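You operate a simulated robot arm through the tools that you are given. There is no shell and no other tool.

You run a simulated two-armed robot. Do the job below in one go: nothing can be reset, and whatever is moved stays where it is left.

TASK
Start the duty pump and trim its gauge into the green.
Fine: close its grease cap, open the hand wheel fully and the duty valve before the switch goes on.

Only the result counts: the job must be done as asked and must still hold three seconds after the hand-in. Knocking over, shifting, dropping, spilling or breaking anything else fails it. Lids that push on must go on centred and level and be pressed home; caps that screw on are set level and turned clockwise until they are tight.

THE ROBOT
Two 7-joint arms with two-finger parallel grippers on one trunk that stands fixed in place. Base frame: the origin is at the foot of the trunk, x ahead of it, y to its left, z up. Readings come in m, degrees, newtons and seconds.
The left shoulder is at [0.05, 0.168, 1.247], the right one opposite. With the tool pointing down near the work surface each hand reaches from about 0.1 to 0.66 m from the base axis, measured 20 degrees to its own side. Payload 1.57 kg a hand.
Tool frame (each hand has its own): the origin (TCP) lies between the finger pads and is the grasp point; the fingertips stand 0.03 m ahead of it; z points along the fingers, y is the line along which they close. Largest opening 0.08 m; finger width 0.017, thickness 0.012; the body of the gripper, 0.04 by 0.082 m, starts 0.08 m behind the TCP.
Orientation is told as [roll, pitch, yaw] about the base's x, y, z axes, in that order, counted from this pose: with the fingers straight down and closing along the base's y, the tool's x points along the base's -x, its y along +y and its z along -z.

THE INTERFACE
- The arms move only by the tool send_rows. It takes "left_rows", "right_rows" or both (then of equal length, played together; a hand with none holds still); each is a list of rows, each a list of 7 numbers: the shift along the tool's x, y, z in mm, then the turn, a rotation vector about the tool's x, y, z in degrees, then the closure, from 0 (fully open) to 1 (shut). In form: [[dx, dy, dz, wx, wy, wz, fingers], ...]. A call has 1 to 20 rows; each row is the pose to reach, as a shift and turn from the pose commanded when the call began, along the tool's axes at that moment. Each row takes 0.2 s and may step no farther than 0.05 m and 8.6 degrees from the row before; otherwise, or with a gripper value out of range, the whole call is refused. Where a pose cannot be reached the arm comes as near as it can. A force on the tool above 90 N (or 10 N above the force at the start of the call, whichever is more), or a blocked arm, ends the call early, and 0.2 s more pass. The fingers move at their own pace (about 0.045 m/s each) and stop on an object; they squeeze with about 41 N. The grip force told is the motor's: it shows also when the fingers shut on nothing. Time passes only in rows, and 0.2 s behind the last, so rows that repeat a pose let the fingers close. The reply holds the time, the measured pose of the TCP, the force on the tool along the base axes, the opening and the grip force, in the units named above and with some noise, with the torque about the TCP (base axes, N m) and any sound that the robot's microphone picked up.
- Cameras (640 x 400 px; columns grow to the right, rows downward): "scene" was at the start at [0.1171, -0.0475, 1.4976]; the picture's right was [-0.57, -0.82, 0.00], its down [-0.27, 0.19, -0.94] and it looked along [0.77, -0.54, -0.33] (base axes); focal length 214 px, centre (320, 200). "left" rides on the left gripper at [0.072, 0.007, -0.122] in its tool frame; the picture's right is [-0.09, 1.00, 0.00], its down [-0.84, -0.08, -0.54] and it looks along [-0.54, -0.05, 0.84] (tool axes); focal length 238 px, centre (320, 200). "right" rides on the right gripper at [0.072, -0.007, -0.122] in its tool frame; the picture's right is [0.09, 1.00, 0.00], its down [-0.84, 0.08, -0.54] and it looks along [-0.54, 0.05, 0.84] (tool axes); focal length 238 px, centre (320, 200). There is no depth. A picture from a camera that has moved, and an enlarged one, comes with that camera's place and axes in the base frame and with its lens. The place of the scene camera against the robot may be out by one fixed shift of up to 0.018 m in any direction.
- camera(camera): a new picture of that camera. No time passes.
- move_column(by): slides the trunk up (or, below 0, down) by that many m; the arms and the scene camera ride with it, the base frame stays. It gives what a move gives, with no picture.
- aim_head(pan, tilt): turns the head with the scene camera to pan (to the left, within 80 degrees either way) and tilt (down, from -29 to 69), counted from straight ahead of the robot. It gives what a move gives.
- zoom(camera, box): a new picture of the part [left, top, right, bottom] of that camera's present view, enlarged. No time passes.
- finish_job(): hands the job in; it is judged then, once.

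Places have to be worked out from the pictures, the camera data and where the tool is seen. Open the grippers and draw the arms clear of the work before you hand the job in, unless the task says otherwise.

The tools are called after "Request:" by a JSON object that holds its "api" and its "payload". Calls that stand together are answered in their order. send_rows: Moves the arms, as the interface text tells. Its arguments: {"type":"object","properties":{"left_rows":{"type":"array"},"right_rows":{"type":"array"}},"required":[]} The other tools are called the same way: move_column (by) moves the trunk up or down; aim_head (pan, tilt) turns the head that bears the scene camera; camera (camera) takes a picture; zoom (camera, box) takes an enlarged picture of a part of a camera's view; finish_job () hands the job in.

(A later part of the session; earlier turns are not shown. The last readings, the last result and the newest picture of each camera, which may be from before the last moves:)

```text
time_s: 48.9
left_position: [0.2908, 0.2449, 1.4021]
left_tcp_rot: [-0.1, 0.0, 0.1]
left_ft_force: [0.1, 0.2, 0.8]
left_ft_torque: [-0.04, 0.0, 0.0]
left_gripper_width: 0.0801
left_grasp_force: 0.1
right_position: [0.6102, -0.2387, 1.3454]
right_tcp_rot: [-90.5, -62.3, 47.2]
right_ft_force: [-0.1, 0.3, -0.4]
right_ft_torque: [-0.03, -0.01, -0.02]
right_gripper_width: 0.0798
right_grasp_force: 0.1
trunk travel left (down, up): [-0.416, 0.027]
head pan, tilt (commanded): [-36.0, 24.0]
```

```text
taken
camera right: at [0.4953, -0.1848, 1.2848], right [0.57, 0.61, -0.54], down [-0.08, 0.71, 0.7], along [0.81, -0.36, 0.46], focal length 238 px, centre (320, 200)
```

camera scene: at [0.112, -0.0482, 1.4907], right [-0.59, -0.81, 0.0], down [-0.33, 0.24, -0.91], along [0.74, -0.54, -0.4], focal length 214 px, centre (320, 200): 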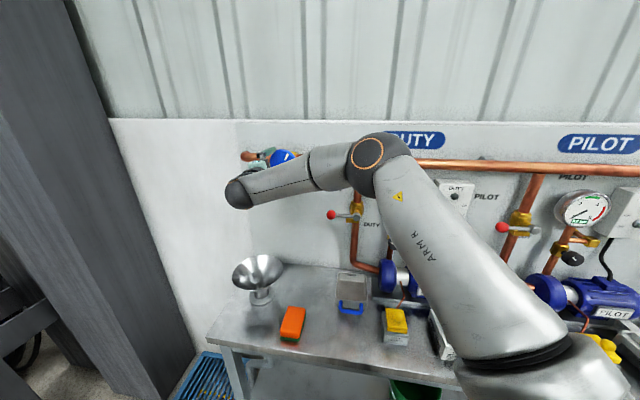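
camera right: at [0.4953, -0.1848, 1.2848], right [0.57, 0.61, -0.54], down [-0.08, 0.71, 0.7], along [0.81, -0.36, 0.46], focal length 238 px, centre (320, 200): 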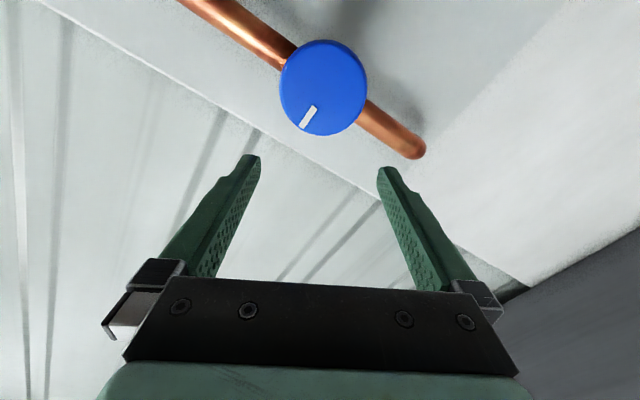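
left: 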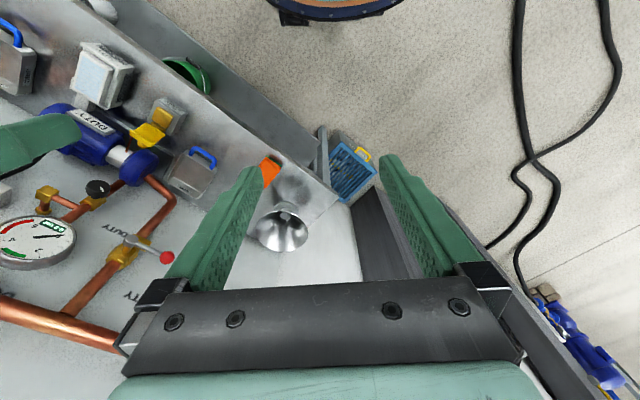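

Backed off with the wheel still at 12 o'clock. I'll level the wrist and move to a standoff in front of the duty lever valve, closing the fingers on the way.

Request:
{"api": "send_rows", "payload": {"right_rows": [[20, -13, -20, 0, 0, 4, 0.2], [55, -36, -29, 0, 0, 9, 0.4], [90, -59, -29, 0, 0, 14, 0.6], [125, -82, -29, 0, 0, 19, 0.8], [160, -105, -29, 0, 0, 24, 1], [194, -127, -29, 0, 0, 27, 1]]}}

Request:
{"api": "camera", "payload": {"camera": "right"}}

Request:
{"api": "zoom", "payload": {"camera": "scene", "box": [230, 130, 330, 220]}}

Request:
{"api": "camera", "payload": {"camera": "scene"}}

```text
time_s: 50.2
left_position: [0.2918, 0.2449, 1.4033]
left_tcp_rot: [0.0, -0.1, 0.2]
left_ft_force: [0.9, 0.0, 0.4]
left_ft_torque: [0.02, -0.03, 0.01]
left_gripper_width: 0.0801
left_grasp_force: 0.1
right_position: [0.4526, -0.3679, 1.2341]
right_tcp_rot: [-101.9, -89.4, 58.8]
right_ft_force: [-0.6, -0.1, -0.3]
right_ft_torque: [-0.03, 0.02, 0.03]
right_gripper_width: 0.0
right_grasp_force: 19.8
trunk travel left (down, up): [-0.416, 0.027]
head pan, tilt (commanded): [-36.0, 24.0]
```

```text
taken
camera right: at [0.3583, -0.2893, 1.1628], right [0.68, 0.73, -0.1], down [-0.34, 0.43, 0.83], along [0.65, -0.53, 0.54], focal length 238 px, centre (320, 200)
```

right: 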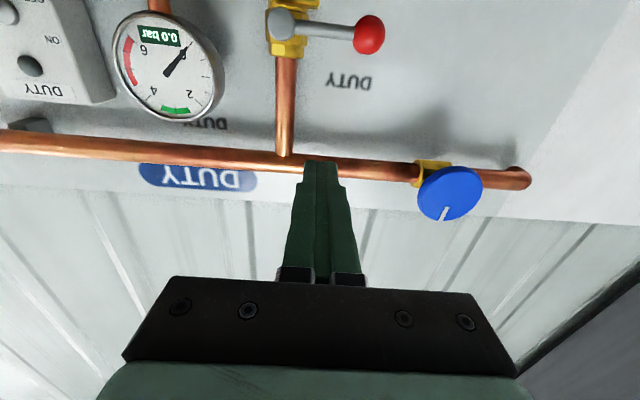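

```text
4.44 times, centred on (280, 175) of scene
camera zoom: at [0.1149, -0.0494, 1.4903], right [-0.59, -0.81, 0.0], down [-0.33, 0.24, -0.91], along [0.74, -0.54, -0.41], focal length 953 px, centre (498, 311)
```

zoom: 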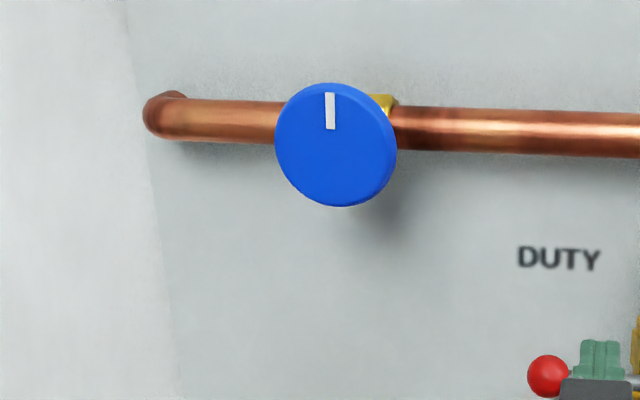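

```text
taken
camera scene: at [0.1149, -0.0494, 1.4903], right [-0.59, -0.81, 0.0], down [-0.33, 0.24, -0.91], along [0.74, -0.54, -0.41], focal length 214 px, centre (320, 200)
```

scene: 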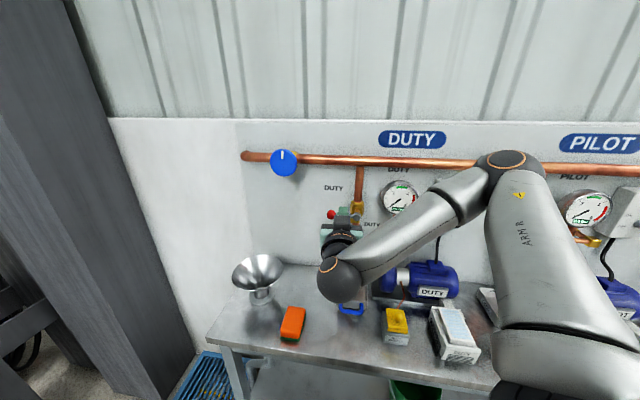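

The wheel pointer is up at 12 o'clock. I'll zoom in on the lever valve to see its geometry before pushing it.

Request:
{"api": "zoom", "payload": {"camera": "right", "box": [230, 0, 420, 120]}}

Request:
{"api": "zoom", "payload": {"camera": "scene", "box": [310, 170, 390, 240]}}

```text
3.33 times, centred on (325, 60) of right
camera zoom: at [0.3583, -0.2893, 1.1628], right [0.68, 0.73, -0.1], down [-0.34, 0.43, 0.83], along [0.65, -0.53, 0.54], focal length 794 px, centre (303, 667)
```

zoom: 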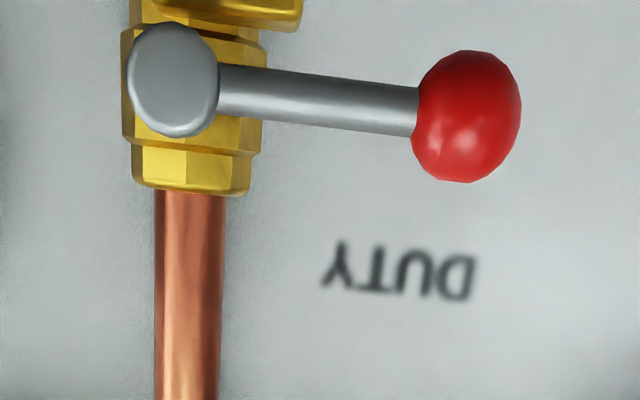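

```text
5.71 times, centred on (350, 205) of scene
camera zoom: at [0.1149, -0.0494, 1.4903], right [-0.59, -0.81, 0.0], down [-0.33, 0.24, -0.91], along [0.74, -0.54, -0.41], focal length 1226 px, centre (149, 171)
```

zoom: 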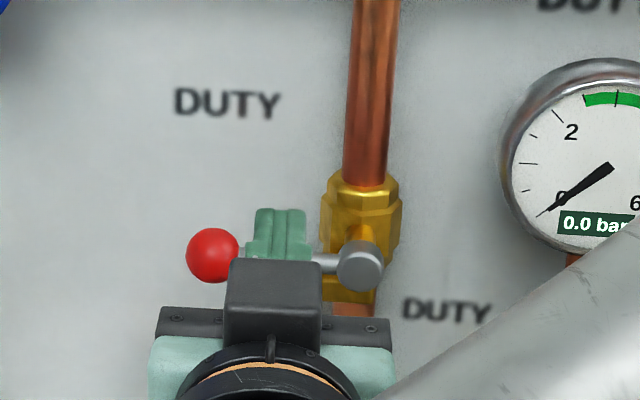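

There's a brass block just below-left of the lever hub that could be a stop. I'll compare with the identical pilot valve to work out which way the lever can swing.

Request:
{"api": "zoom", "payload": {"camera": "scene", "box": [490, 190, 570, 260]}}

Request:
{"api": "zoom", "payload": {"camera": "right", "box": [250, 0, 350, 60]}}

```text
5.71 times, centred on (530, 225) of scene
camera zoom: at [0.1149, -0.0494, 1.4903], right [-0.59, -0.81, 0.0], down [-0.33, 0.24, -0.91], along [0.74, -0.54, -0.41], focal length 1226 px, centre (-880, 57)
```

zoom: 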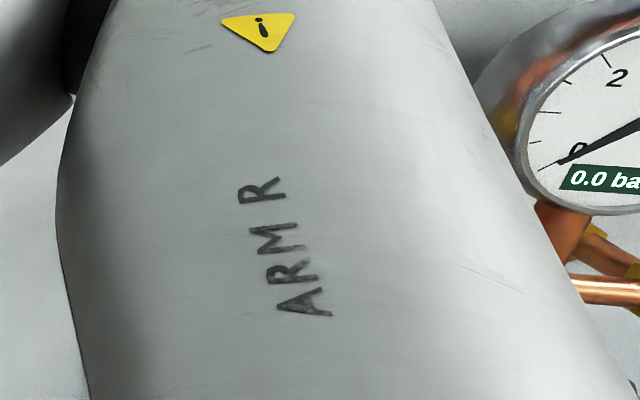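

```text
6.40 times, centred on (300, 30) of right
camera zoom: at [0.3583, -0.2893, 1.1628], right [0.68, 0.73, -0.1], down [-0.34, 0.43, 0.83], along [0.65, -0.53, 0.54], focal length 1525 px, centre (448, 1288)
```

zoom: 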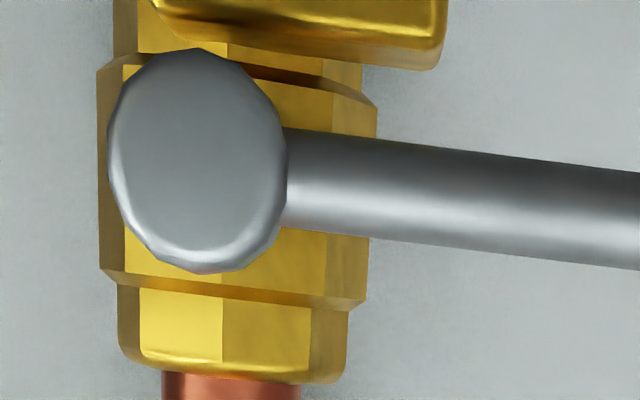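

The brass lug sits right beneath the lever, so the lever must swing up, clockwise toward 12 o'clock in line with the pipe. I'll bring the closed fingers to a standoff just below the lever.

Request:
{"api": "send_rows", "payload": {"right_rows": [[35, 3, 5, 0, 0, 0, 1], [72, 5, 10, 0, 0, 0, 1], [110, 8, 18, 0, 0, 0, 1]]}}

Request:
{"api": "camera", "payload": {"camera": "right"}}

```text
time_s: 51.0
left_position: [0.2918, 0.2444, 1.4015]
left_tcp_rot: [-0.1, 0.0, 0.1]
left_ft_force: [-0.6, -0.7, 0.5]
left_ft_torque: [0.01, -0.04, 0.03]
left_gripper_width: 0.0799
left_grasp_force: 0.0
right_position: [0.4805, -0.3573, 1.1266]
right_tcp_rot: [-85.2, -89.3, 42.0]
right_ft_force: [0.0, 1.0, 0.1]
right_ft_torque: [0.01, -0.02, -0.01]
right_gripper_width: 0.0004
right_grasp_force: 21.4
right hand out of reach, approached as far as the arm can: row 2, 3
trunk travel left (down, up): [-0.416, 0.027]
head pan, tilt (commanded): [-36.0, 24.0]
```

```text
taken
camera right: at [0.3855, -0.2779, 1.0552], right [0.68, 0.72, -0.1], down [-0.33, 0.44, 0.84], along [0.65, -0.54, 0.54], focal length 238 px, centre (320, 200)
```

right: 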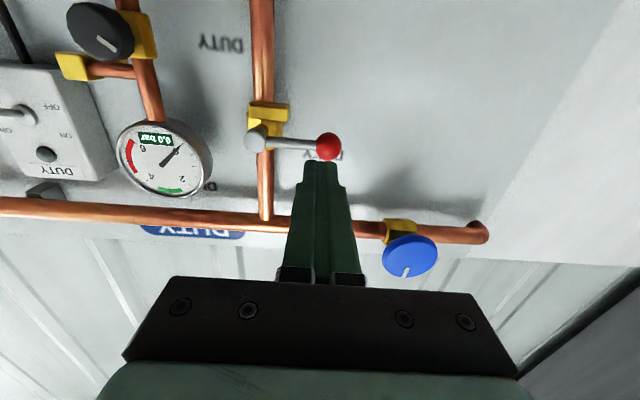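

The hand is near the arm's limit here because the shoulder sits too high for this work. I'll raise the hand, then lower the trunk by 0.18 m so the lever, switch and knob lie at shoulder height.

Request:
{"api": "send_rows", "payload": {"right_rows": [[-40, 0, -5, 0, 0, 0, 1], [-80, 0, -10, 0, 0, 0, 1], [-120, 0, -10, 0, 0, 0, 1], [-160, 0, -10, 0, 0, 0, 1], [-180, 0, -10, 0, 0, 0, 1]]}}

Request:
{"api": "move_column", "payload": {"by": -0.18}}

Request:
{"api": "camera", "payload": {"camera": "scene"}}

Request:
{"api": "camera", "payload": {"camera": "right"}}

```text
time_s: 52.2
left_position: [0.2913, 0.2434, 1.4021]
left_tcp_rot: [-0.1, -0.1, 0.1]
left_ft_force: [-0.5, -0.6, 0.8]
left_ft_torque: [0.03, 0.0, 0.03]
left_gripper_width: 0.08
left_grasp_force: 0.1
right_position: [0.4738, -0.3453, 1.31]
right_tcp_rot: [-97.7, -89.4, 54.6]
right_ft_force: [-0.2, -0.2, -0.9]
right_ft_torque: [0.0, -0.01, -0.02]
right_gripper_width: 0.0002
right_grasp_force: 21.8
trunk travel left (down, up): [-0.416, 0.027]
head pan, tilt (commanded): [-36.0, 24.0]
```

```text
time_s: 54.2
left_position: [0.2914, 0.2448, 1.2228]
left_tcp_rot: [-0.1, -0.1, 0.1]
left_ft_force: [-0.3, 0.0, 0.0]
left_ft_torque: [0.03, 0.0, 0.02]
left_gripper_width: 0.0801
left_grasp_force: 0.0
right_position: [0.4742, -0.3455, 1.129]
right_tcp_rot: [-101.1, -89.3, 58.1]
right_ft_force: [-0.8, 0.6, -0.6]
right_ft_torque: [-0.01, -0.01, 0.02]
right_gripper_width: 0.0
right_grasp_force: 21.4
trunk travel left (down, up): [-0.236, 0.207]
head pan, tilt (commanded): [-36.0, 24.0]
```

```text
taken
camera scene: at [0.1153, -0.0485, 1.3103], right [-0.59, -0.81, 0.0], down [-0.33, 0.24, -0.91], along [0.74, -0.54, -0.41], focal length 214 px, centre (320, 200)
```

scene: 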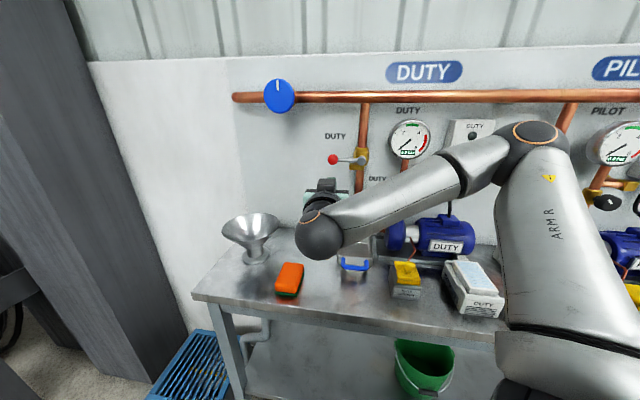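

```text
taken
camera right: at [0.38, -0.267, 1.0578], right [0.68, 0.73, -0.1], down [-0.34, 0.44, 0.83], along [0.65, -0.53, 0.54], focal length 238 px, centre (320, 200)
```

right: 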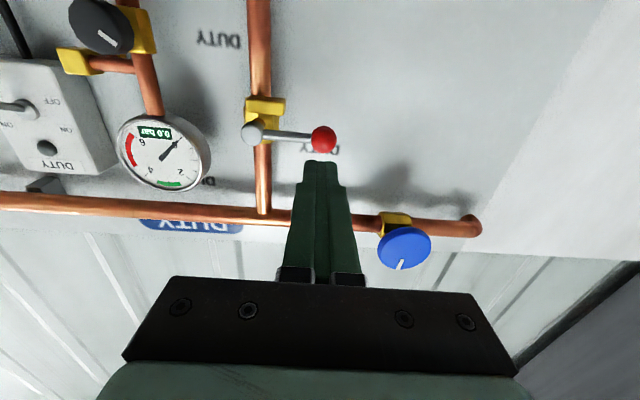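

With the trunk lowered, I re-fix the hub at (u=-0.005, z=1.148) and the ball at (0.077, 1.1495), both at n≈0.73. I'll slide the closed fingers in just beneath the rod.

Request:
{"api": "send_rows", "payload": {"right_rows": [[3, -10, 30, 0, 0, 0, 1], [6.5, -20.5, 60, 0, 0, 0, 1], [6.5, -20.5, 95, 0, 0, 0, 1], [6.5, -20.5, 132, 0, 0, 0, 1]]}}

Request:
{"api": "camera", "payload": {"camera": "right"}}

Request:
{"api": "zoom", "payload": {"camera": "scene", "box": [300, 110, 400, 210]}}

```text
time_s: 55.2
left_position: [0.2911, 0.2444, 1.2227]
left_tcp_rot: [0.0, 0.0, 0.0]
left_ft_force: [-0.1, 0.6, -0.3]
left_ft_torque: [0.02, 0.01, 0.01]
left_gripper_width: 0.0801
left_grasp_force: 0.0
right_position: [0.5588, -0.4496, 1.1255]
right_tcp_rot: [-100.0, -89.2, 56.8]
right_ft_force: [0.5, 0.6, 0.5]
right_ft_torque: [0.02, 0.01, 0.0]
right_gripper_width: 0.0
right_grasp_force: 21.2
trunk travel left (down, up): [-0.236, 0.207]
head pan, tilt (commanded): [-36.0, 24.0]
```

```text
taken
camera right: at [0.4644, -0.3721, 1.0522], right [0.68, 0.73, -0.11], down [-0.34, 0.44, 0.83], along [0.65, -0.53, 0.54], focal length 238 px, centre (320, 200)
```

right: 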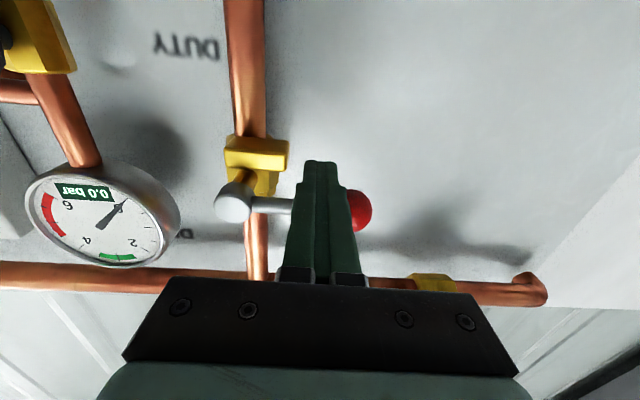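

```text
4.00 times, centred on (350, 160) of scene
camera zoom: at [0.1156, -0.0487, 1.3102], right [-0.59, -0.81, 0.0], down [-0.33, 0.24, -0.91], along [0.74, -0.54, -0.41], focal length 858 px, centre (200, 360)
```

zoom: 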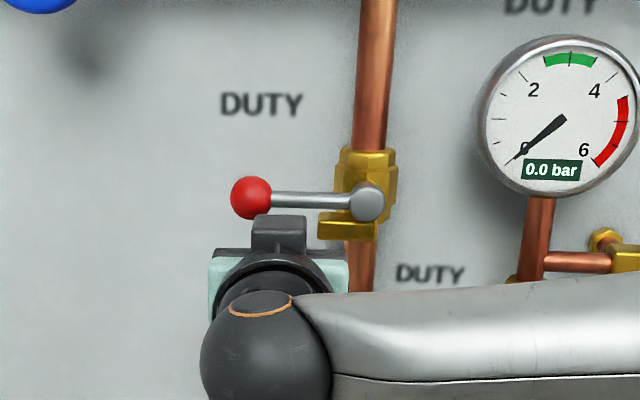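

The fingers sit just beneath the rod, and the brass lug is clearly below the lever, so up is the way. I'll push the lever up along its arc to about 45° first and check.

Request:
{"api": "send_rows", "payload": {"right_rows": [[-9, 0, 0, 0, 0, 0, 1], [-16, 1, 0, 0, 0, 0, 1], [-23.8, 1.4, 0, 0, 0, 0, 1], [-31, 0.6, 0, 0, 0, 0, 1], [-38.4, -0.6, 0, 0, 0, 0, 1], [-45.5, -3.3, 0, 0, 0, 0, 1], [-52.2, -6.4, 0, 0, 0, 0, 1]]}}

Request:
{"api": "zoom", "payload": {"camera": "scene", "box": [300, 90, 420, 210]}}

Request:
{"api": "camera", "payload": {"camera": "right"}}

```text
time_s: 56.9
left_position: [0.2974, 0.2419, 1.221]
left_tcp_rot: [0.0, 0.3, 0.1]
left_ft_force: [0.4, 0.9, 0.2]
left_ft_torque: [-0.02, 0.02, 0.01]
left_gripper_width: 0.08
left_grasp_force: 0.1
right_position: [0.5603, -0.4522, 1.1377]
right_tcp_rot: [-25.1, -84.1, -17.4]
right_ft_force: [-6.3, 23.9, -68.6]
right_ft_torque: [0.55, 0.72, -0.29]
right_gripper_width: 0.0
right_grasp_force: 21.3
trunk travel left (down, up): [-0.236, 0.207]
head pan, tilt (commanded): [-36.0, 24.0]
```

```text
3.33 times, centred on (360, 150) of scene
camera zoom: at [0.1211, -0.0504, 1.3092], right [-0.59, -0.81, 0.0], down [-0.33, 0.24, -0.91], along [0.74, -0.54, -0.41], focal length 715 px, centre (187, 367)
```

zoom: 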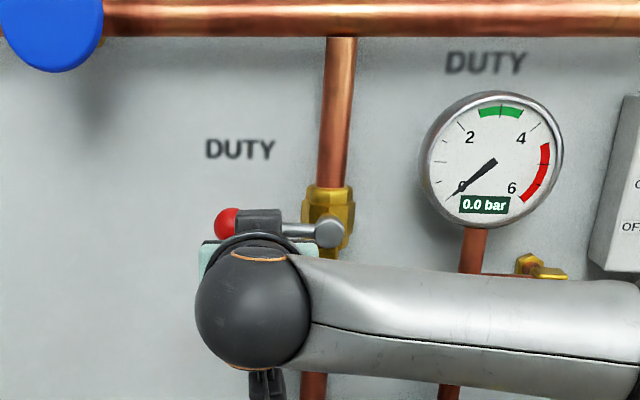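

```text
taken
camera right: at [0.4595, -0.3729, 1.0788], right [0.66, 0.74, -0.14], down [-0.26, 0.4, 0.88], along [0.7, -0.55, 0.46], focal length 238 px, centre (320, 200)
```

right: 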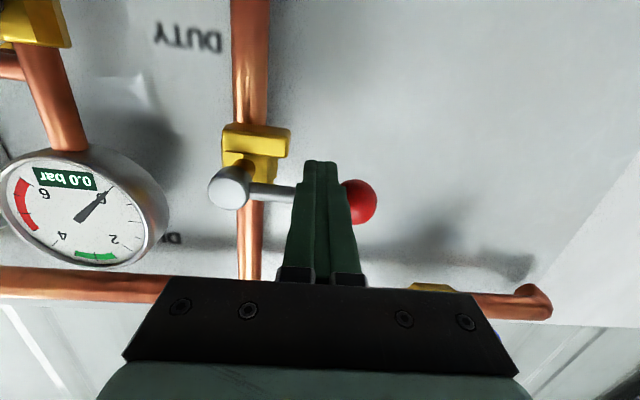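

The lever didn't move and the tool felt 69 N, so up is blocked. I'll back off at once and take a closer look at the valve.

Request:
{"api": "send_rows", "payload": {"right_rows": [[20, 3, 0, 0, 0, 0, 1], [40, 6, 0, 0, 0, 0, 1], [58, 6, 0, 0, 0, 0, 1], [58, 6, -30, 0, 0, 0, 1], [58, 6, -60, 0, 0, 0, 1], [58, 6, -90, 0, 0, 0, 1]]}}

Request:
{"api": "camera", "payload": {"camera": "right"}}

Request:
{"api": "zoom", "payload": {"camera": "scene", "box": [310, 120, 390, 190]}}

Request:
{"api": "zoom", "payload": {"camera": "scene", "box": [240, 70, 320, 130]}}

```text
time_s: 58.2
left_position: [0.2906, 0.2443, 1.2232]
left_tcp_rot: [-0.2, -0.1, 0.1]
left_ft_force: [0.3, -0.1, 0.3]
left_ft_torque: [0.02, 0.0, -0.01]
left_gripper_width: 0.0799
left_grasp_force: 0.1
right_position: [0.4913, -0.3911, 1.1177]
right_tcp_rot: [-106.4, -89.3, 63.3]
right_ft_force: [-0.1, -0.4, -0.5]
right_ft_torque: [0.01, 0.0, 0.05]
right_gripper_width: 0.0003
right_grasp_force: 21.5
trunk travel left (down, up): [-0.236, 0.207]
head pan, tilt (commanded): [-36.0, 24.0]
```

```text
taken
camera right: at [0.3972, -0.3132, 1.046], right [0.68, 0.72, -0.1], down [-0.34, 0.44, 0.83], along [0.65, -0.53, 0.54], focal length 238 px, centre (320, 200)
```

right: 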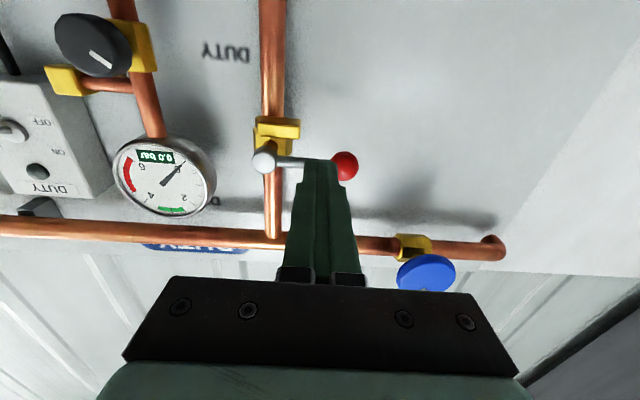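

```text
5.71 times, centred on (350, 155) of scene
camera zoom: at [0.1153, -0.0484, 1.3103], right [-0.59, -0.81, 0.0], down [-0.33, 0.24, -0.91], along [0.74, -0.54, -0.41], focal length 1226 px, centre (149, 457)
```

zoom: 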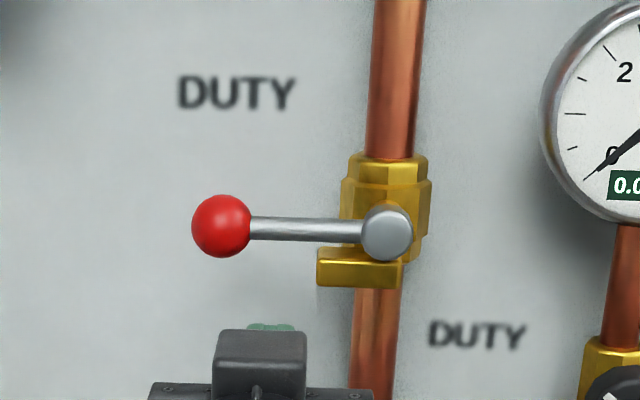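

```text
6.67 times, centred on (280, 100) of scene
camera zoom: at [0.1153, -0.0484, 1.3103], right [-0.59, -0.81, 0.0], down [-0.33, 0.24, -0.91], along [0.74, -0.54, -0.41], focal length 1430 px, centre (587, 867)
```

zoom: 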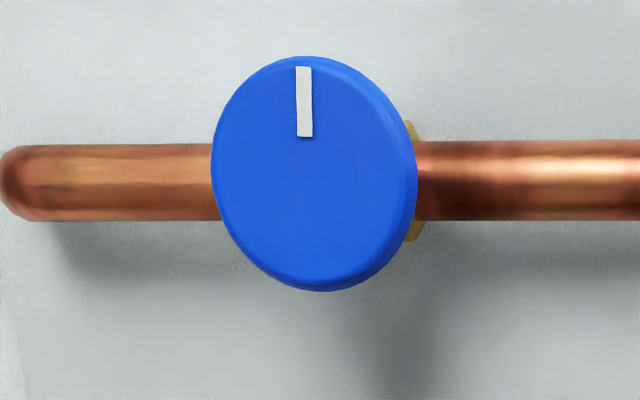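

Up is a hard stop, so the lever must open downward (counter-clockwise), and the lug must sit behind the lever's plane. I'll move the fingers above the rod and slide in to the same depth.

Request:
{"api": "send_rows", "payload": {"right_rows": [[-28, 2, 0, 0, 0, 0, 1], [-57, 3, 0, 0, 0, 0, 1], [-57, 3, 30, 0, 0, 0, 1], [-57, 3, 60, 0, 0, 0, 1], [-57, 3, 89, 0, 0, 0, 1]]}}

Request:
{"api": "camera", "payload": {"camera": "right"}}

Request:
{"api": "zoom", "payload": {"camera": "scene", "box": [300, 90, 420, 210]}}

```text
time_s: 59.5
left_position: [0.2913, 0.2444, 1.2224]
left_tcp_rot: [-0.1, 0.0, 0.0]
left_ft_force: [-0.5, -0.4, -0.2]
left_ft_torque: [0.02, 0.02, -0.02]
left_gripper_width: 0.08
left_grasp_force: 0.0
right_position: [0.5574, -0.448, 1.1754]
right_tcp_rot: [-100.4, -89.3, 57.2]
right_ft_force: [-0.5, -0.6, -0.6]
right_ft_torque: [0.0, -0.01, 0.01]
right_gripper_width: 0.0001
right_grasp_force: 21.4
trunk travel left (down, up): [-0.236, 0.207]
head pan, tilt (commanded): [-36.0, 24.0]
```

```text
taken
camera right: at [0.4633, -0.3701, 1.1032], right [0.68, 0.73, -0.1], down [-0.34, 0.44, 0.83], along [0.65, -0.53, 0.54], focal length 238 px, centre (320, 200)
```

right: 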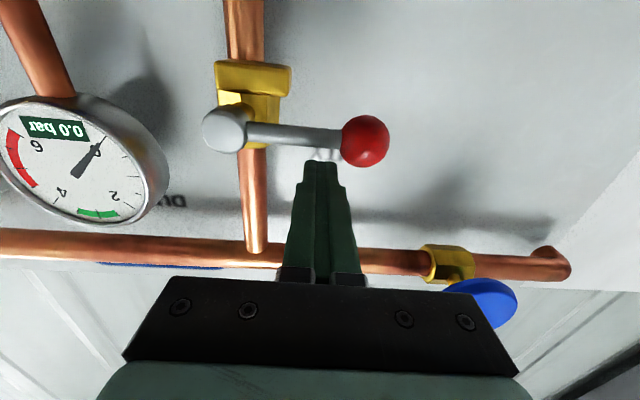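

```text
3.33 times, centred on (360, 150) of scene
camera zoom: at [0.1155, -0.0485, 1.3102], right [-0.59, -0.81, 0.0], down [-0.33, 0.24, -0.91], along [0.74, -0.54, -0.41], focal length 715 px, centre (187, 367)
```

zoom: 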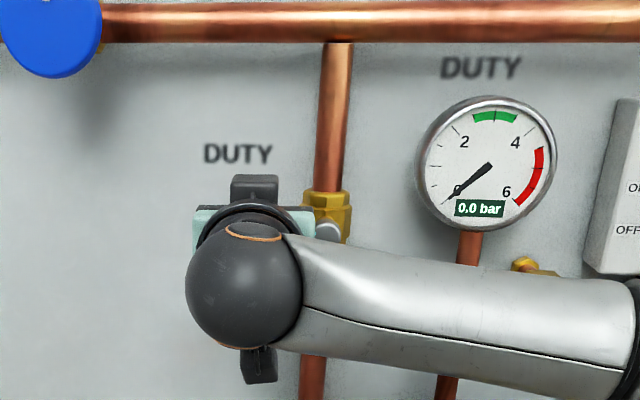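

I'll press down in small steps first, to check that the lever yields this way.

Request:
{"api": "send_rows", "payload": {"right_rows": [[8, 0, 0, 0, 0, 0, 1], [14, 0, 0, 0, 0, 0, 1], [18, 0.5, 0, 0, 0, 0, 1], [22, 1, 0, 0, 0, 0, 1]]}}

Request:
{"api": "camera", "payload": {"camera": "right"}}

```text
time_s: 60.5
left_position: [0.292, 0.2444, 1.2222]
left_tcp_rot: [-0.1, -0.1, 0.1]
left_ft_force: [-0.2, 0.3, 0.3]
left_ft_torque: [0.02, 0.0, 0.0]
left_gripper_width: 0.0801
left_grasp_force: 0.0
right_position: [0.5574, -0.4473, 1.1539]
right_tcp_rot: [-110.6, -89.3, 67.4]
right_ft_force: [-2.4, -1.9, 5.5]
right_ft_torque: [-0.14, -0.03, -0.05]
right_gripper_width: 0.0
right_grasp_force: 21.0
trunk travel left (down, up): [-0.236, 0.207]
head pan, tilt (commanded): [-36.0, 24.0]
```

```text
taken
camera right: at [0.4635, -0.3695, 1.0819], right [0.68, 0.72, -0.1], down [-0.34, 0.44, 0.83], along [0.65, -0.53, 0.54], focal length 238 px, centre (320, 200)
```

right: 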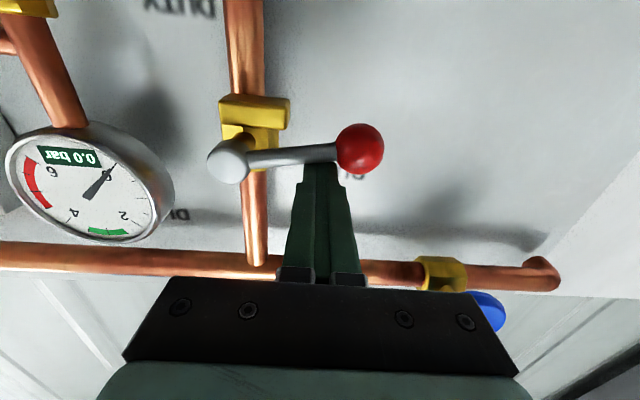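

The lever yields downward at only 5 N, so this is the opening direction. I'll push it on along the arc toward vertical.

Request:
{"api": "send_rows", "payload": {"right_rows": [[7, 0.7, 0, 0, 0, 0, 1], [14.5, 0, 0, 0, 0, 0, 1], [21.8, -1.3, 0, 0, 0, 0, 1], [29, -3.8, 0, 0, 0, 0, 1], [35.6, -7, 0, 0, 0, 0, 1], [42, -11, 0, 0, 0, 0, 1], [47.3, -15.6, 0, 0, 0, 0, 1], [52.5, -21, 0, 0, 0, 0, 1], [56.7, -27.3, 0, 0, 0, 0, 1]]}}

Request:
{"api": "camera", "payload": {"camera": "right"}}

Request:
{"api": "zoom", "payload": {"camera": "scene", "box": [300, 90, 420, 210]}}

```text
time_s: 62.5
left_position: [0.2919, 0.2449, 1.2223]
left_tcp_rot: [0.0, -0.1, 0.2]
left_ft_force: [-0.2, 0.1, 0.6]
left_ft_torque: [-0.01, -0.01, -0.02]
left_gripper_width: 0.0799
left_grasp_force: 0.0
right_position: [0.5407, -0.4657, 1.0993]
right_tcp_rot: [-73.8, -89.1, 30.5]
right_ft_force: [0.9, 1.7, 4.1]
right_ft_torque: [-0.09, -0.05, 0.04]
right_gripper_width: 0.0
right_grasp_force: 20.5
trunk travel left (down, up): [-0.236, 0.207]
head pan, tilt (commanded): [-36.0, 24.0]
```

```text
taken
camera right: at [0.446, -0.3872, 1.0281], right [0.68, 0.72, -0.1], down [-0.33, 0.43, 0.84], along [0.65, -0.54, 0.54], focal length 238 px, centre (320, 200)
```

right: 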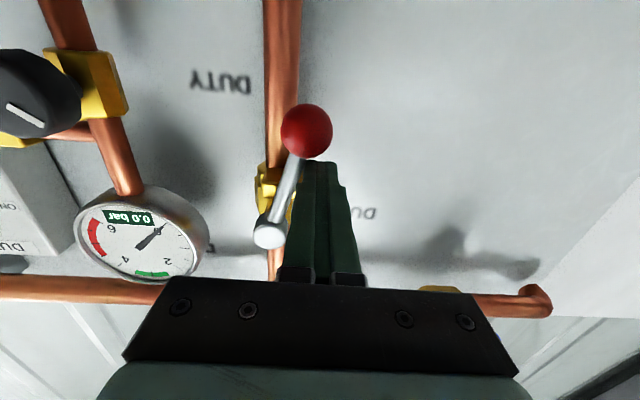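

```text
3.33 times, centred on (360, 150) of scene
camera zoom: at [0.1153, -0.048, 1.3103], right [-0.59, -0.81, 0.0], down [-0.33, 0.24, -0.91], along [0.74, -0.54, -0.41], focal length 715 px, centre (187, 367)
```

zoom: 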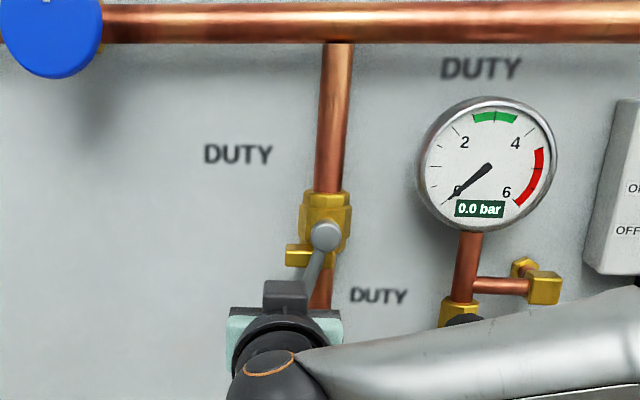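

The lever is about 75° down. I'll push sideways until it comes up against its stop in line with the pipe.

Request:
{"api": "send_rows", "payload": {"right_rows": [[4, -5, 0, 0, 0, 0, 1], [6, -10, 0, 0, 0, 0, 1], [6, -15, 0, 0, 0, 0, 1], [6, -20, 0, 0, 0, 0, 1], [6, -25, 0, 0, 0, 0, 1], [6, -30, 0, 0, 0, 0, 1]]}}

Request:
{"api": "camera", "payload": {"camera": "right"}}

Request:
{"api": "zoom", "payload": {"camera": "scene", "box": [300, 90, 420, 210]}}

```text
time_s: 63.9
left_position: [0.2915, 0.2455, 1.2224]
left_tcp_rot: [-0.2, 0.0, 0.1]
left_ft_force: [0.4, -1.0, 0.2]
left_ft_torque: [-0.02, 0.0, 0.02]
left_gripper_width: 0.0801
left_grasp_force: 0.1
right_position: [0.5334, -0.4749, 1.1053]
right_tcp_rot: [-54.8, -89.1, 11.3]
right_ft_force: [2.1, 3.6, -3.1]
right_ft_torque: [0.07, -0.03, 0.07]
right_gripper_width: 0.0
right_grasp_force: 21.2
right hand out of reach, approached as far as the arm can: row 1, 2, 3, 4, 5, 6
trunk travel left (down, up): [-0.236, 0.207]
head pan, tilt (commanded): [-36.0, 24.0]
```

```text
taken
camera right: at [0.4389, -0.3952, 1.0357], right [0.68, 0.72, -0.11], down [-0.33, 0.43, 0.84], along [0.65, -0.54, 0.53], focal length 238 px, centre (320, 200)
```

right: 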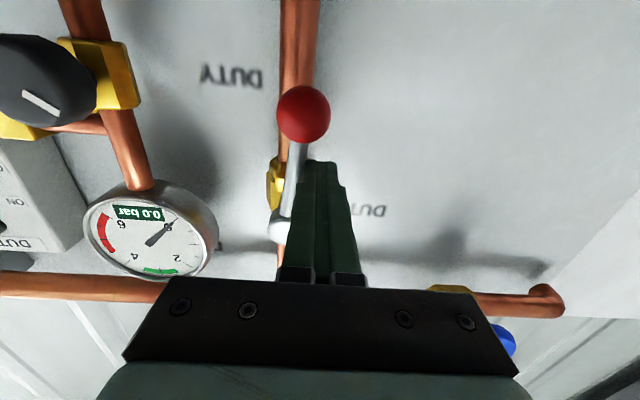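

```text
3.33 times, centred on (360, 150) of scene
camera zoom: at [0.1159, -0.0483, 1.3102], right [-0.59, -0.81, 0.0], down [-0.33, 0.24, -0.91], along [0.74, -0.54, -0.41], focal length 715 px, centre (187, 367)
```

zoom: 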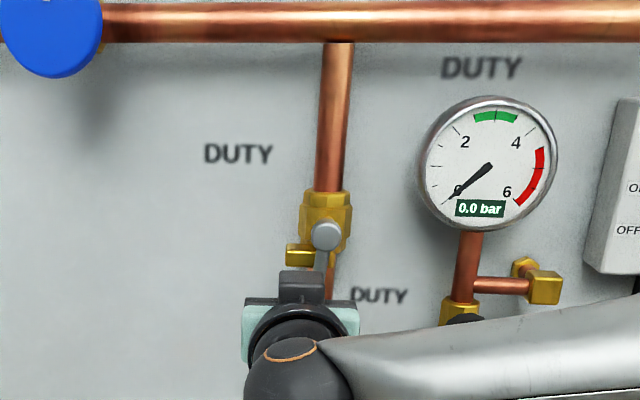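

The lever is within about 7° of vertical, but the arm says it can't go further right in this posture. I'll yaw the hand 15° so the wrist stays left while the fingers push right, and continue.

Request:
{"api": "send_rows", "payload": {"right_rows": [[-2, 0, 0, 5, 0, 0, 1], [-4, -2, 0, 10, 0, 0, 1], [-4, -5, 0, 15, 0, 0, 1], [-4, -9, 0, 17, 0, 0, 1], [-4, -13, 0, 18, 0, 0, 1]]}}

Request:
{"api": "camera", "payload": {"camera": "right"}}

Request:
{"api": "zoom", "payload": {"camera": "scene", "box": [300, 90, 420, 210]}}

```text
time_s: 65.0
left_position: [0.2967, 0.2464, 1.2207]
left_tcp_rot: [-0.2, 0.3, 0.1]
left_ft_force: [1.0, 0.3, 0.0]
left_ft_torque: [0.01, -0.01, -0.03]
left_gripper_width: 0.0799
left_grasp_force: 0.1
right_position: [0.533, -0.4756, 1.1096]
right_tcp_rot: [-104.4, -89.0, 45.1]
right_ft_force: [47.8, 15.8, -2.7]
right_ft_torque: [0.11, -0.04, 1.23]
right_gripper_width: 0.0
right_grasp_force: 21.2
trunk travel left (down, up): [-0.236, 0.207]
head pan, tilt (commanded): [-36.0, 24.0]
```

```text
taken
camera right: at [0.4648, -0.375, 1.0377], right [0.86, 0.51, -0.11], down [-0.2, 0.52, 0.83], along [0.48, -0.69, 0.54], focal length 238 px, centre (320, 200)
```

right: 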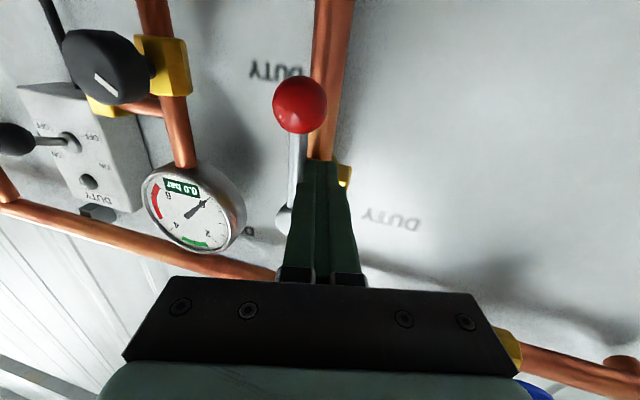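

```text
3.33 times, centred on (360, 150) of scene
camera zoom: at [0.122, -0.0464, 1.3096], right [-0.59, -0.81, 0.01], down [-0.34, 0.24, -0.91], along [0.74, -0.54, -0.41], focal length 715 px, centre (187, 367)
```

zoom: 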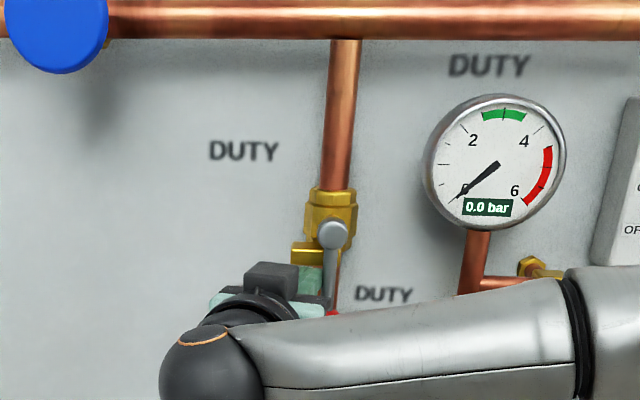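

A 44 N side load now resists and the lever hangs vertical in line with the pipe, so the duty valve is open at its stop. I'll release and back straight out.

Request:
{"api": "send_rows", "payload": {"right_rows": [[0, 10, 0, 0, 0, 0, 1], [0, 18, 0, 0, 0, 0, 1], [0, 18, -40, 0, 0, 0, 1], [-20, 18, -80, 0, 0, 0, 1], [-50, 18, -115, 0, 0, 0, 1]]}}

Request:
{"api": "camera", "payload": {"camera": "right"}}

Request:
{"api": "camera", "payload": {"camera": "scene"}}

Request:
{"api": "zoom", "payload": {"camera": "scene", "box": [300, 90, 420, 210]}}

```text
time_s: 66.2
left_position: [0.2913, 0.2453, 1.2218]
left_tcp_rot: [-0.1, -0.1, 0.1]
left_ft_force: [-0.3, 0.3, 0.4]
left_ft_torque: [0.04, 0.05, -0.01]
left_gripper_width: 0.0802
left_grasp_force: 0.1
right_position: [0.4818, -0.3742, 1.1616]
right_tcp_rot: [-118.8, -89.3, 57.4]
right_ft_force: [0.2, 0.5, 0.2]
right_ft_torque: [0.01, -0.01, 0.01]
right_gripper_width: 0.0
right_grasp_force: 21.6
trunk travel left (down, up): [-0.236, 0.207]
head pan, tilt (commanded): [-36.0, 24.0]
```

```text
taken
camera right: at [0.4167, -0.2697, 1.0889], right [0.87, 0.48, -0.1], down [-0.19, 0.52, 0.83], along [0.45, -0.71, 0.54], focal length 238 px, centre (320, 200)
```

right: 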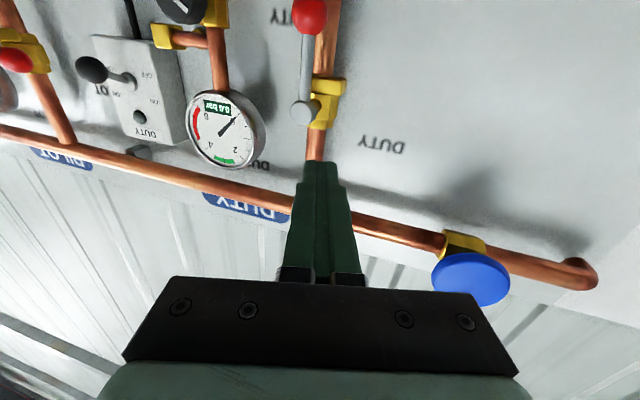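

```text
taken
camera scene: at [0.1152, -0.0482, 1.3103], right [-0.59, -0.81, 0.0], down [-0.33, 0.24, -0.91], along [0.74, -0.54, -0.41], focal length 214 px, centre (320, 200)
```

scene: 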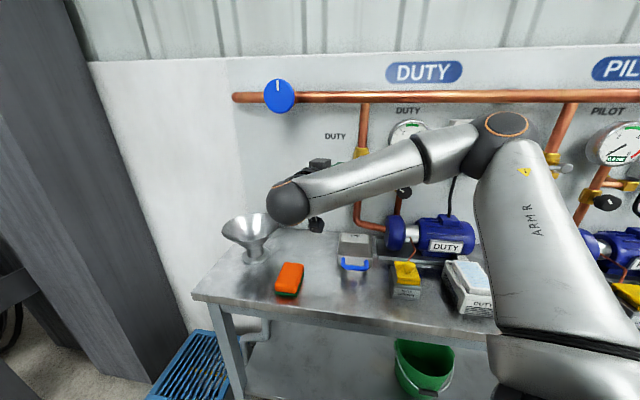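

```text
3.33 times, centred on (360, 150) of scene
camera zoom: at [0.1152, -0.0482, 1.3103], right [-0.59, -0.81, 0.0], down [-0.33, 0.24, -0.91], along [0.74, -0.54, -0.41], focal length 715 px, centre (187, 367)
```

zoom: 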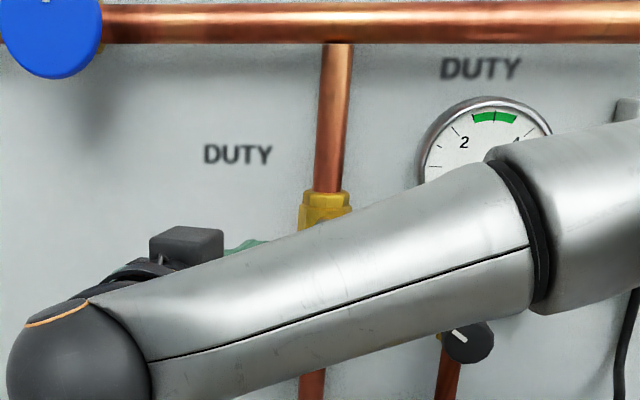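

The duty lever is in line with the pipe in both views. Next is the switch: I'll raise the trunk a little so a downward-tilted hand can reach it comfortably.

Request:
{"api": "move_column", "payload": {"by": 0.12}}

Request:
{"api": "send_rows", "payload": {"right_rows": [[0, -8, -15, 0, 8, 0, 1], [0, -16, -30, 0, 16, 0, 0.8], [0, -24, -45, 0, 24, 0, 0.6], [0, -32, -60, 0, 32, 0, 0.5], [0, -40, -75, 0, 40, 0, 0.5], [0, -48, -85, 0, 45, 0, 0.5]]}}

Request:
{"api": "camera", "payload": {"camera": "right"}}

Request:
{"api": "camera", "payload": {"camera": "scene"}}

```text
time_s: 67.8
left_position: [0.2925, 0.2446, 1.3423]
left_tcp_rot: [-0.2, 0.0, 0.2]
left_ft_force: [0.2, 0.5, 0.4]
left_ft_torque: [-0.01, 0.03, -0.02]
left_gripper_width: 0.08
left_grasp_force: 0.0
right_position: [0.4832, -0.3734, 1.2808]
right_tcp_rot: [-117.6, -89.3, 56.4]
right_ft_force: [0.1, 0.8, 0.1]
right_ft_torque: [0.0, -0.01, -0.03]
right_gripper_width: 0.0002
right_grasp_force: 21.0
trunk travel left (down, up): [-0.356, 0.087]
head pan, tilt (commanded): [-36.0, 24.0]
```

```text
time_s: 69.2
left_position: [0.2924, 0.2453, 1.3435]
left_tcp_rot: [-0.1, -0.1, 0.1]
left_ft_force: [0.0, 0.1, 0.5]
left_ft_torque: [0.04, 0.0, 0.0]
left_gripper_width: 0.08
left_grasp_force: 0.0
right_position: [0.3996, -0.3209, 1.2787]
right_tcp_rot: [-0.8, -45.3, -60.6]
right_ft_force: [0.2, -0.1, 0.5]
right_ft_torque: [-0.01, 0.0, -0.01]
right_gripper_width: 0.0399
right_grasp_force: 0.1
trunk travel left (down, up): [-0.356, 0.087]
head pan, tilt (commanded): [-36.0, 24.0]
```

```text
taken
camera right: at [0.3271, -0.2041, 1.3152], right [0.84, 0.54, -0.08], down [0.18, -0.14, 0.97], along [0.51, -0.83, -0.21], focal length 238 px, centre (320, 200)
```

right: 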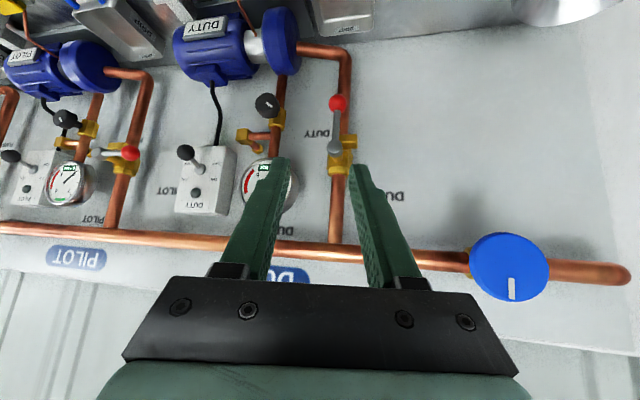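

```text
taken
camera scene: at [0.1152, -0.0485, 1.4303], right [-0.59, -0.81, 0.0], down [-0.33, 0.24, -0.91], along [0.74, -0.54, -0.41], focal length 214 px, centre (320, 200)
```

scene: 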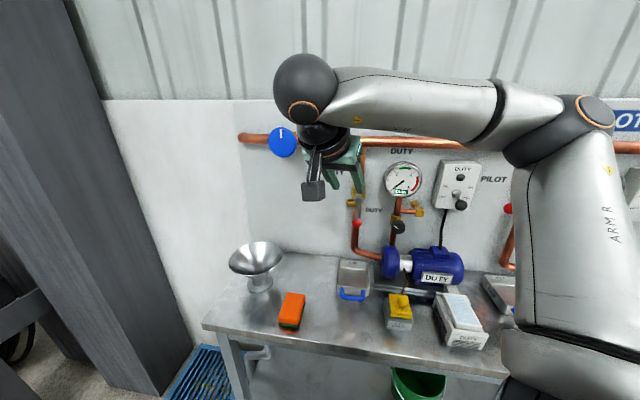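

The switch's toggle ball appears near [0.325, -0.72, 1.15]. I'll move the tilted hand over in front of the switch for a closer fix.

Request:
{"api": "send_rows", "payload": {"right_rows": [[-14, -29, 16, 0, 0, 0, 0.5], [-28, -57, 32, 0, 0, 0, 0.5], [-42, -86, 49, 0, 0, 0, 0.5], [-57, -114, 65, 0, 0, 0, 0.5], [-71, -143, 81, 0, 0, 0, 0.5], [-86, -171, 98, 0, 0, 0, 0.5], [-100, -200, 114, 0, 0, 0, 0.5]]}}

Request:
{"api": "camera", "payload": {"camera": "right"}}

Request:
{"api": "camera", "payload": {"camera": "scene"}}

```text
time_s: 70.8
left_position: [0.2908, 0.2429, 1.3424]
left_tcp_rot: [0.0, 0.0, 0.2]
left_ft_force: [-0.6, 0.0, -0.2]
left_ft_torque: [0.0, -0.03, -0.03]
left_gripper_width: 0.08
left_grasp_force: 0.0
right_position: [0.3452, -0.5717, 1.2727]
right_tcp_rot: [-0.9, -45.3, -60.5]
right_ft_force: [0.5, -0.5, -0.1]
right_ft_torque: [-0.01, 0.0, 0.0]
right_gripper_width: 0.0398
right_grasp_force: 0.0
right hand out of reach, approached as far as the arm can: row 4, 5, 6, 7
trunk travel left (down, up): [-0.356, 0.087]
head pan, tilt (commanded): [-36.0, 24.0]
```

```text
taken
camera right: at [0.2733, -0.4537, 1.3064], right [0.84, 0.54, -0.08], down [0.18, -0.14, 0.98], along [0.51, -0.83, -0.21], focal length 238 px, centre (320, 200)
```

right: 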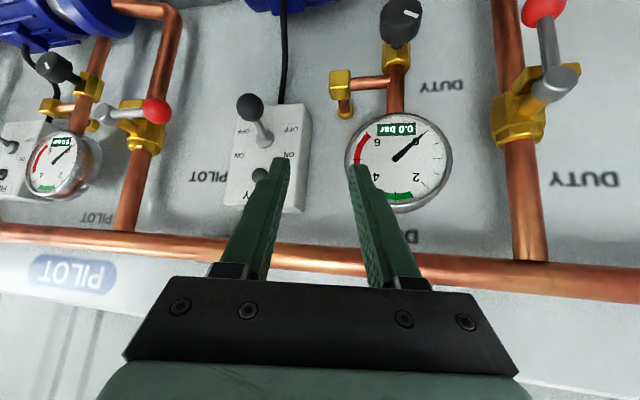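

```text
taken
camera scene: at [0.1151, -0.0495, 1.4302], right [-0.59, -0.81, 0.0], down [-0.33, 0.24, -0.91], along [0.74, -0.54, -0.41], focal length 214 px, centre (320, 200)
```

scene: 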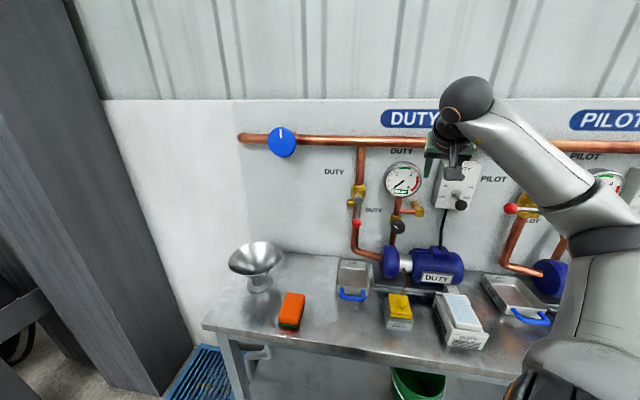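

The elbow-fold limit (wrist at least 0.38 m from the shoulder) explains the refusals. The toggle ball is near [0.328, -0.729, 1.143] and its base near [0.356, -0.738, 1.169], so it points out and down (OFF). I'll go to a 45° tilted standoff about 0.1 m from the ball.

Request:
{"api": "send_rows", "payload": {"right_rows": [[0, -15, 17, 0, 0, 0, 0.35], [0, -35, 32, 0, 0, 0, 0.35], [0, -55, 45, 0, 0, 0, 0.35], [0, -75, 57, 0, 0, 0, 0.35], [0, -92, 67, 0, 0, 0, 0.35]]}}

Request:
{"api": "camera", "payload": {"camera": "right"}}

Request:
{"api": "zoom", "payload": {"camera": "right", "box": [240, 40, 400, 200]}}

Request:
{"api": "zoom", "payload": {"camera": "scene", "box": [380, 120, 500, 250]}}

```text
time_s: 72.0
left_position: [0.2913, 0.2449, 1.3426]
left_tcp_rot: [-0.1, -0.1, 0.0]
left_ft_force: [0.0, 0.2, 0.4]
left_ft_torque: [-0.01, -0.02, 0.04]
left_gripper_width: 0.0798
left_grasp_force: 0.1
right_position: [0.2857, -0.6583, 1.2249]
right_tcp_rot: [-0.9, -45.4, -60.5]
right_ft_force: [0.3, -0.2, 0.5]
right_ft_torque: [-0.01, 0.04, 0.04]
right_gripper_width: 0.052
right_grasp_force: 0.0
trunk travel left (down, up): [-0.356, 0.087]
head pan, tilt (commanded): [-36.0, 24.0]
```

```text
taken
camera right: at [0.2144, -0.5393, 1.2605], right [0.84, 0.54, -0.08], down [0.17, -0.13, 0.98], along [0.51, -0.83, -0.21], focal length 238 px, centre (320, 200)
```

right: 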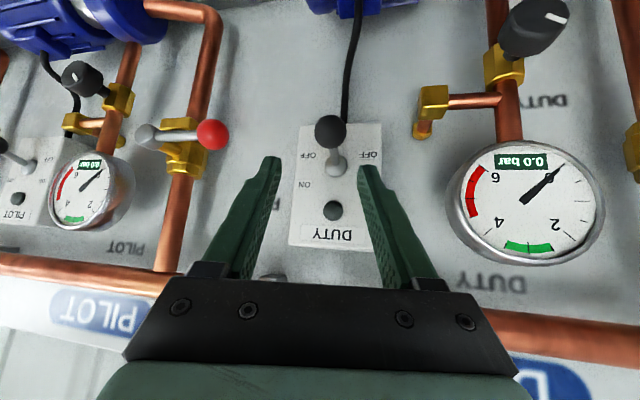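

```text
2.50 times, centred on (320, 120) of right
camera zoom: at [0.2144, -0.5393, 1.2605], right [0.84, 0.54, -0.08], down [0.17, -0.13, 0.98], along [0.51, -0.83, -0.21], focal length 596 px, centre (320, 400)
```

zoom: 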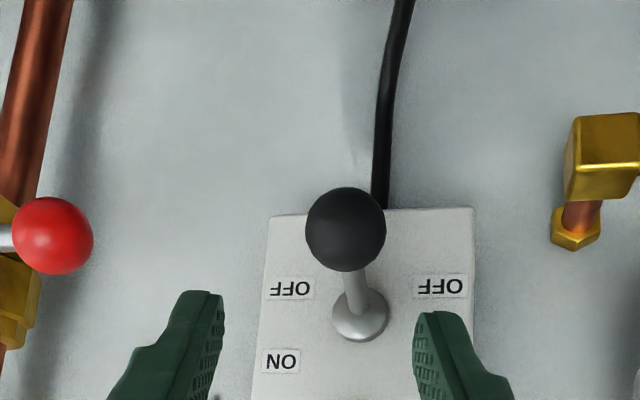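

```text
3.08 times, centred on (440, 185) of scene
camera zoom: at [0.1152, -0.0487, 1.4303], right [-0.59, -0.81, 0.0], down [-0.33, 0.24, -0.91], along [0.74, -0.54, -0.41], focal length 660 px, centre (-49, 246)
```

zoom: 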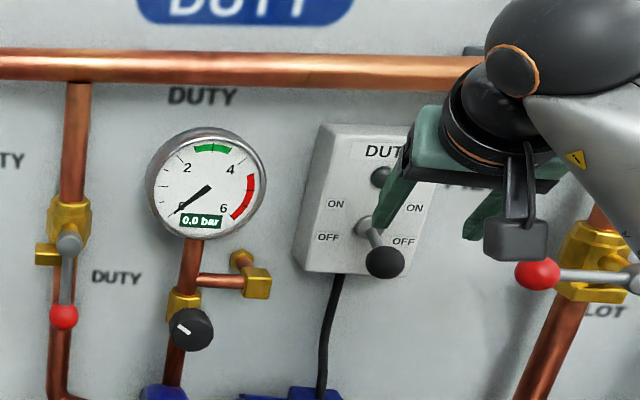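

The toggle ball (30 mm) is at [0.325, -0.710, 1.150] with its boss at [0.3575, -0.745, 1.167]. I'll advance along the finger direction to straddle the ball.

Request:
{"api": "send_rows", "payload": {"right_rows": [[4, 5, 15, 0, 0, 0, 0.35], [7.6, 9.4, 32, 0, 0, 0, 0.35], [7.6, 9.4, 50, 0, 0, 0, 0.35], [7.6, 9.4, 66, 0, 0, 0, 0.35]]}}

Request:
{"api": "zoom", "payload": {"camera": "right", "box": [220, 60, 420, 220]}}

```text
time_s: 73.0
left_position: [0.2913, 0.2447, 1.3419]
left_tcp_rot: [-0.1, 0.0, 0.2]
left_ft_force: [-0.4, 1.2, 0.4]
left_ft_torque: [-0.02, 0.03, -0.01]
left_gripper_width: 0.0802
left_grasp_force: 0.1
right_position: [0.3146, -0.6867, 1.1725]
right_tcp_rot: [-0.9, -45.3, -60.6]
right_ft_force: [0.5, -0.4, -1.1]
right_ft_torque: [0.04, -0.02, 0.03]
right_gripper_width: 0.0519
right_grasp_force: 0.0
trunk travel left (down, up): [-0.356, 0.087]
head pan, tilt (commanded): [-36.0, 24.0]
```

```text
2.50 times, centred on (320, 140) of right
camera zoom: at [0.2421, -0.5702, 1.2063], right [0.84, 0.54, -0.08], down [0.17, -0.14, 0.98], along [0.51, -0.83, -0.21], focal length 596 px, centre (320, 350)
```

zoom: 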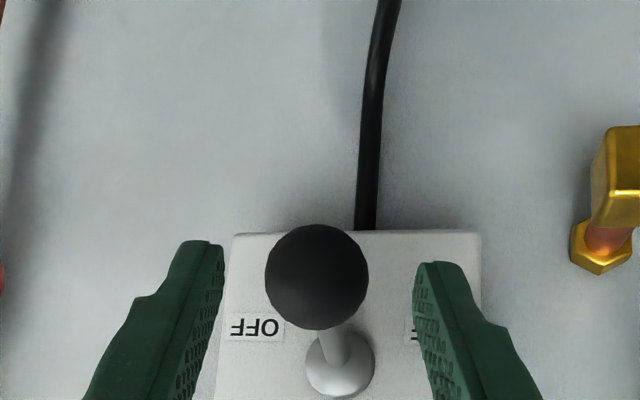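

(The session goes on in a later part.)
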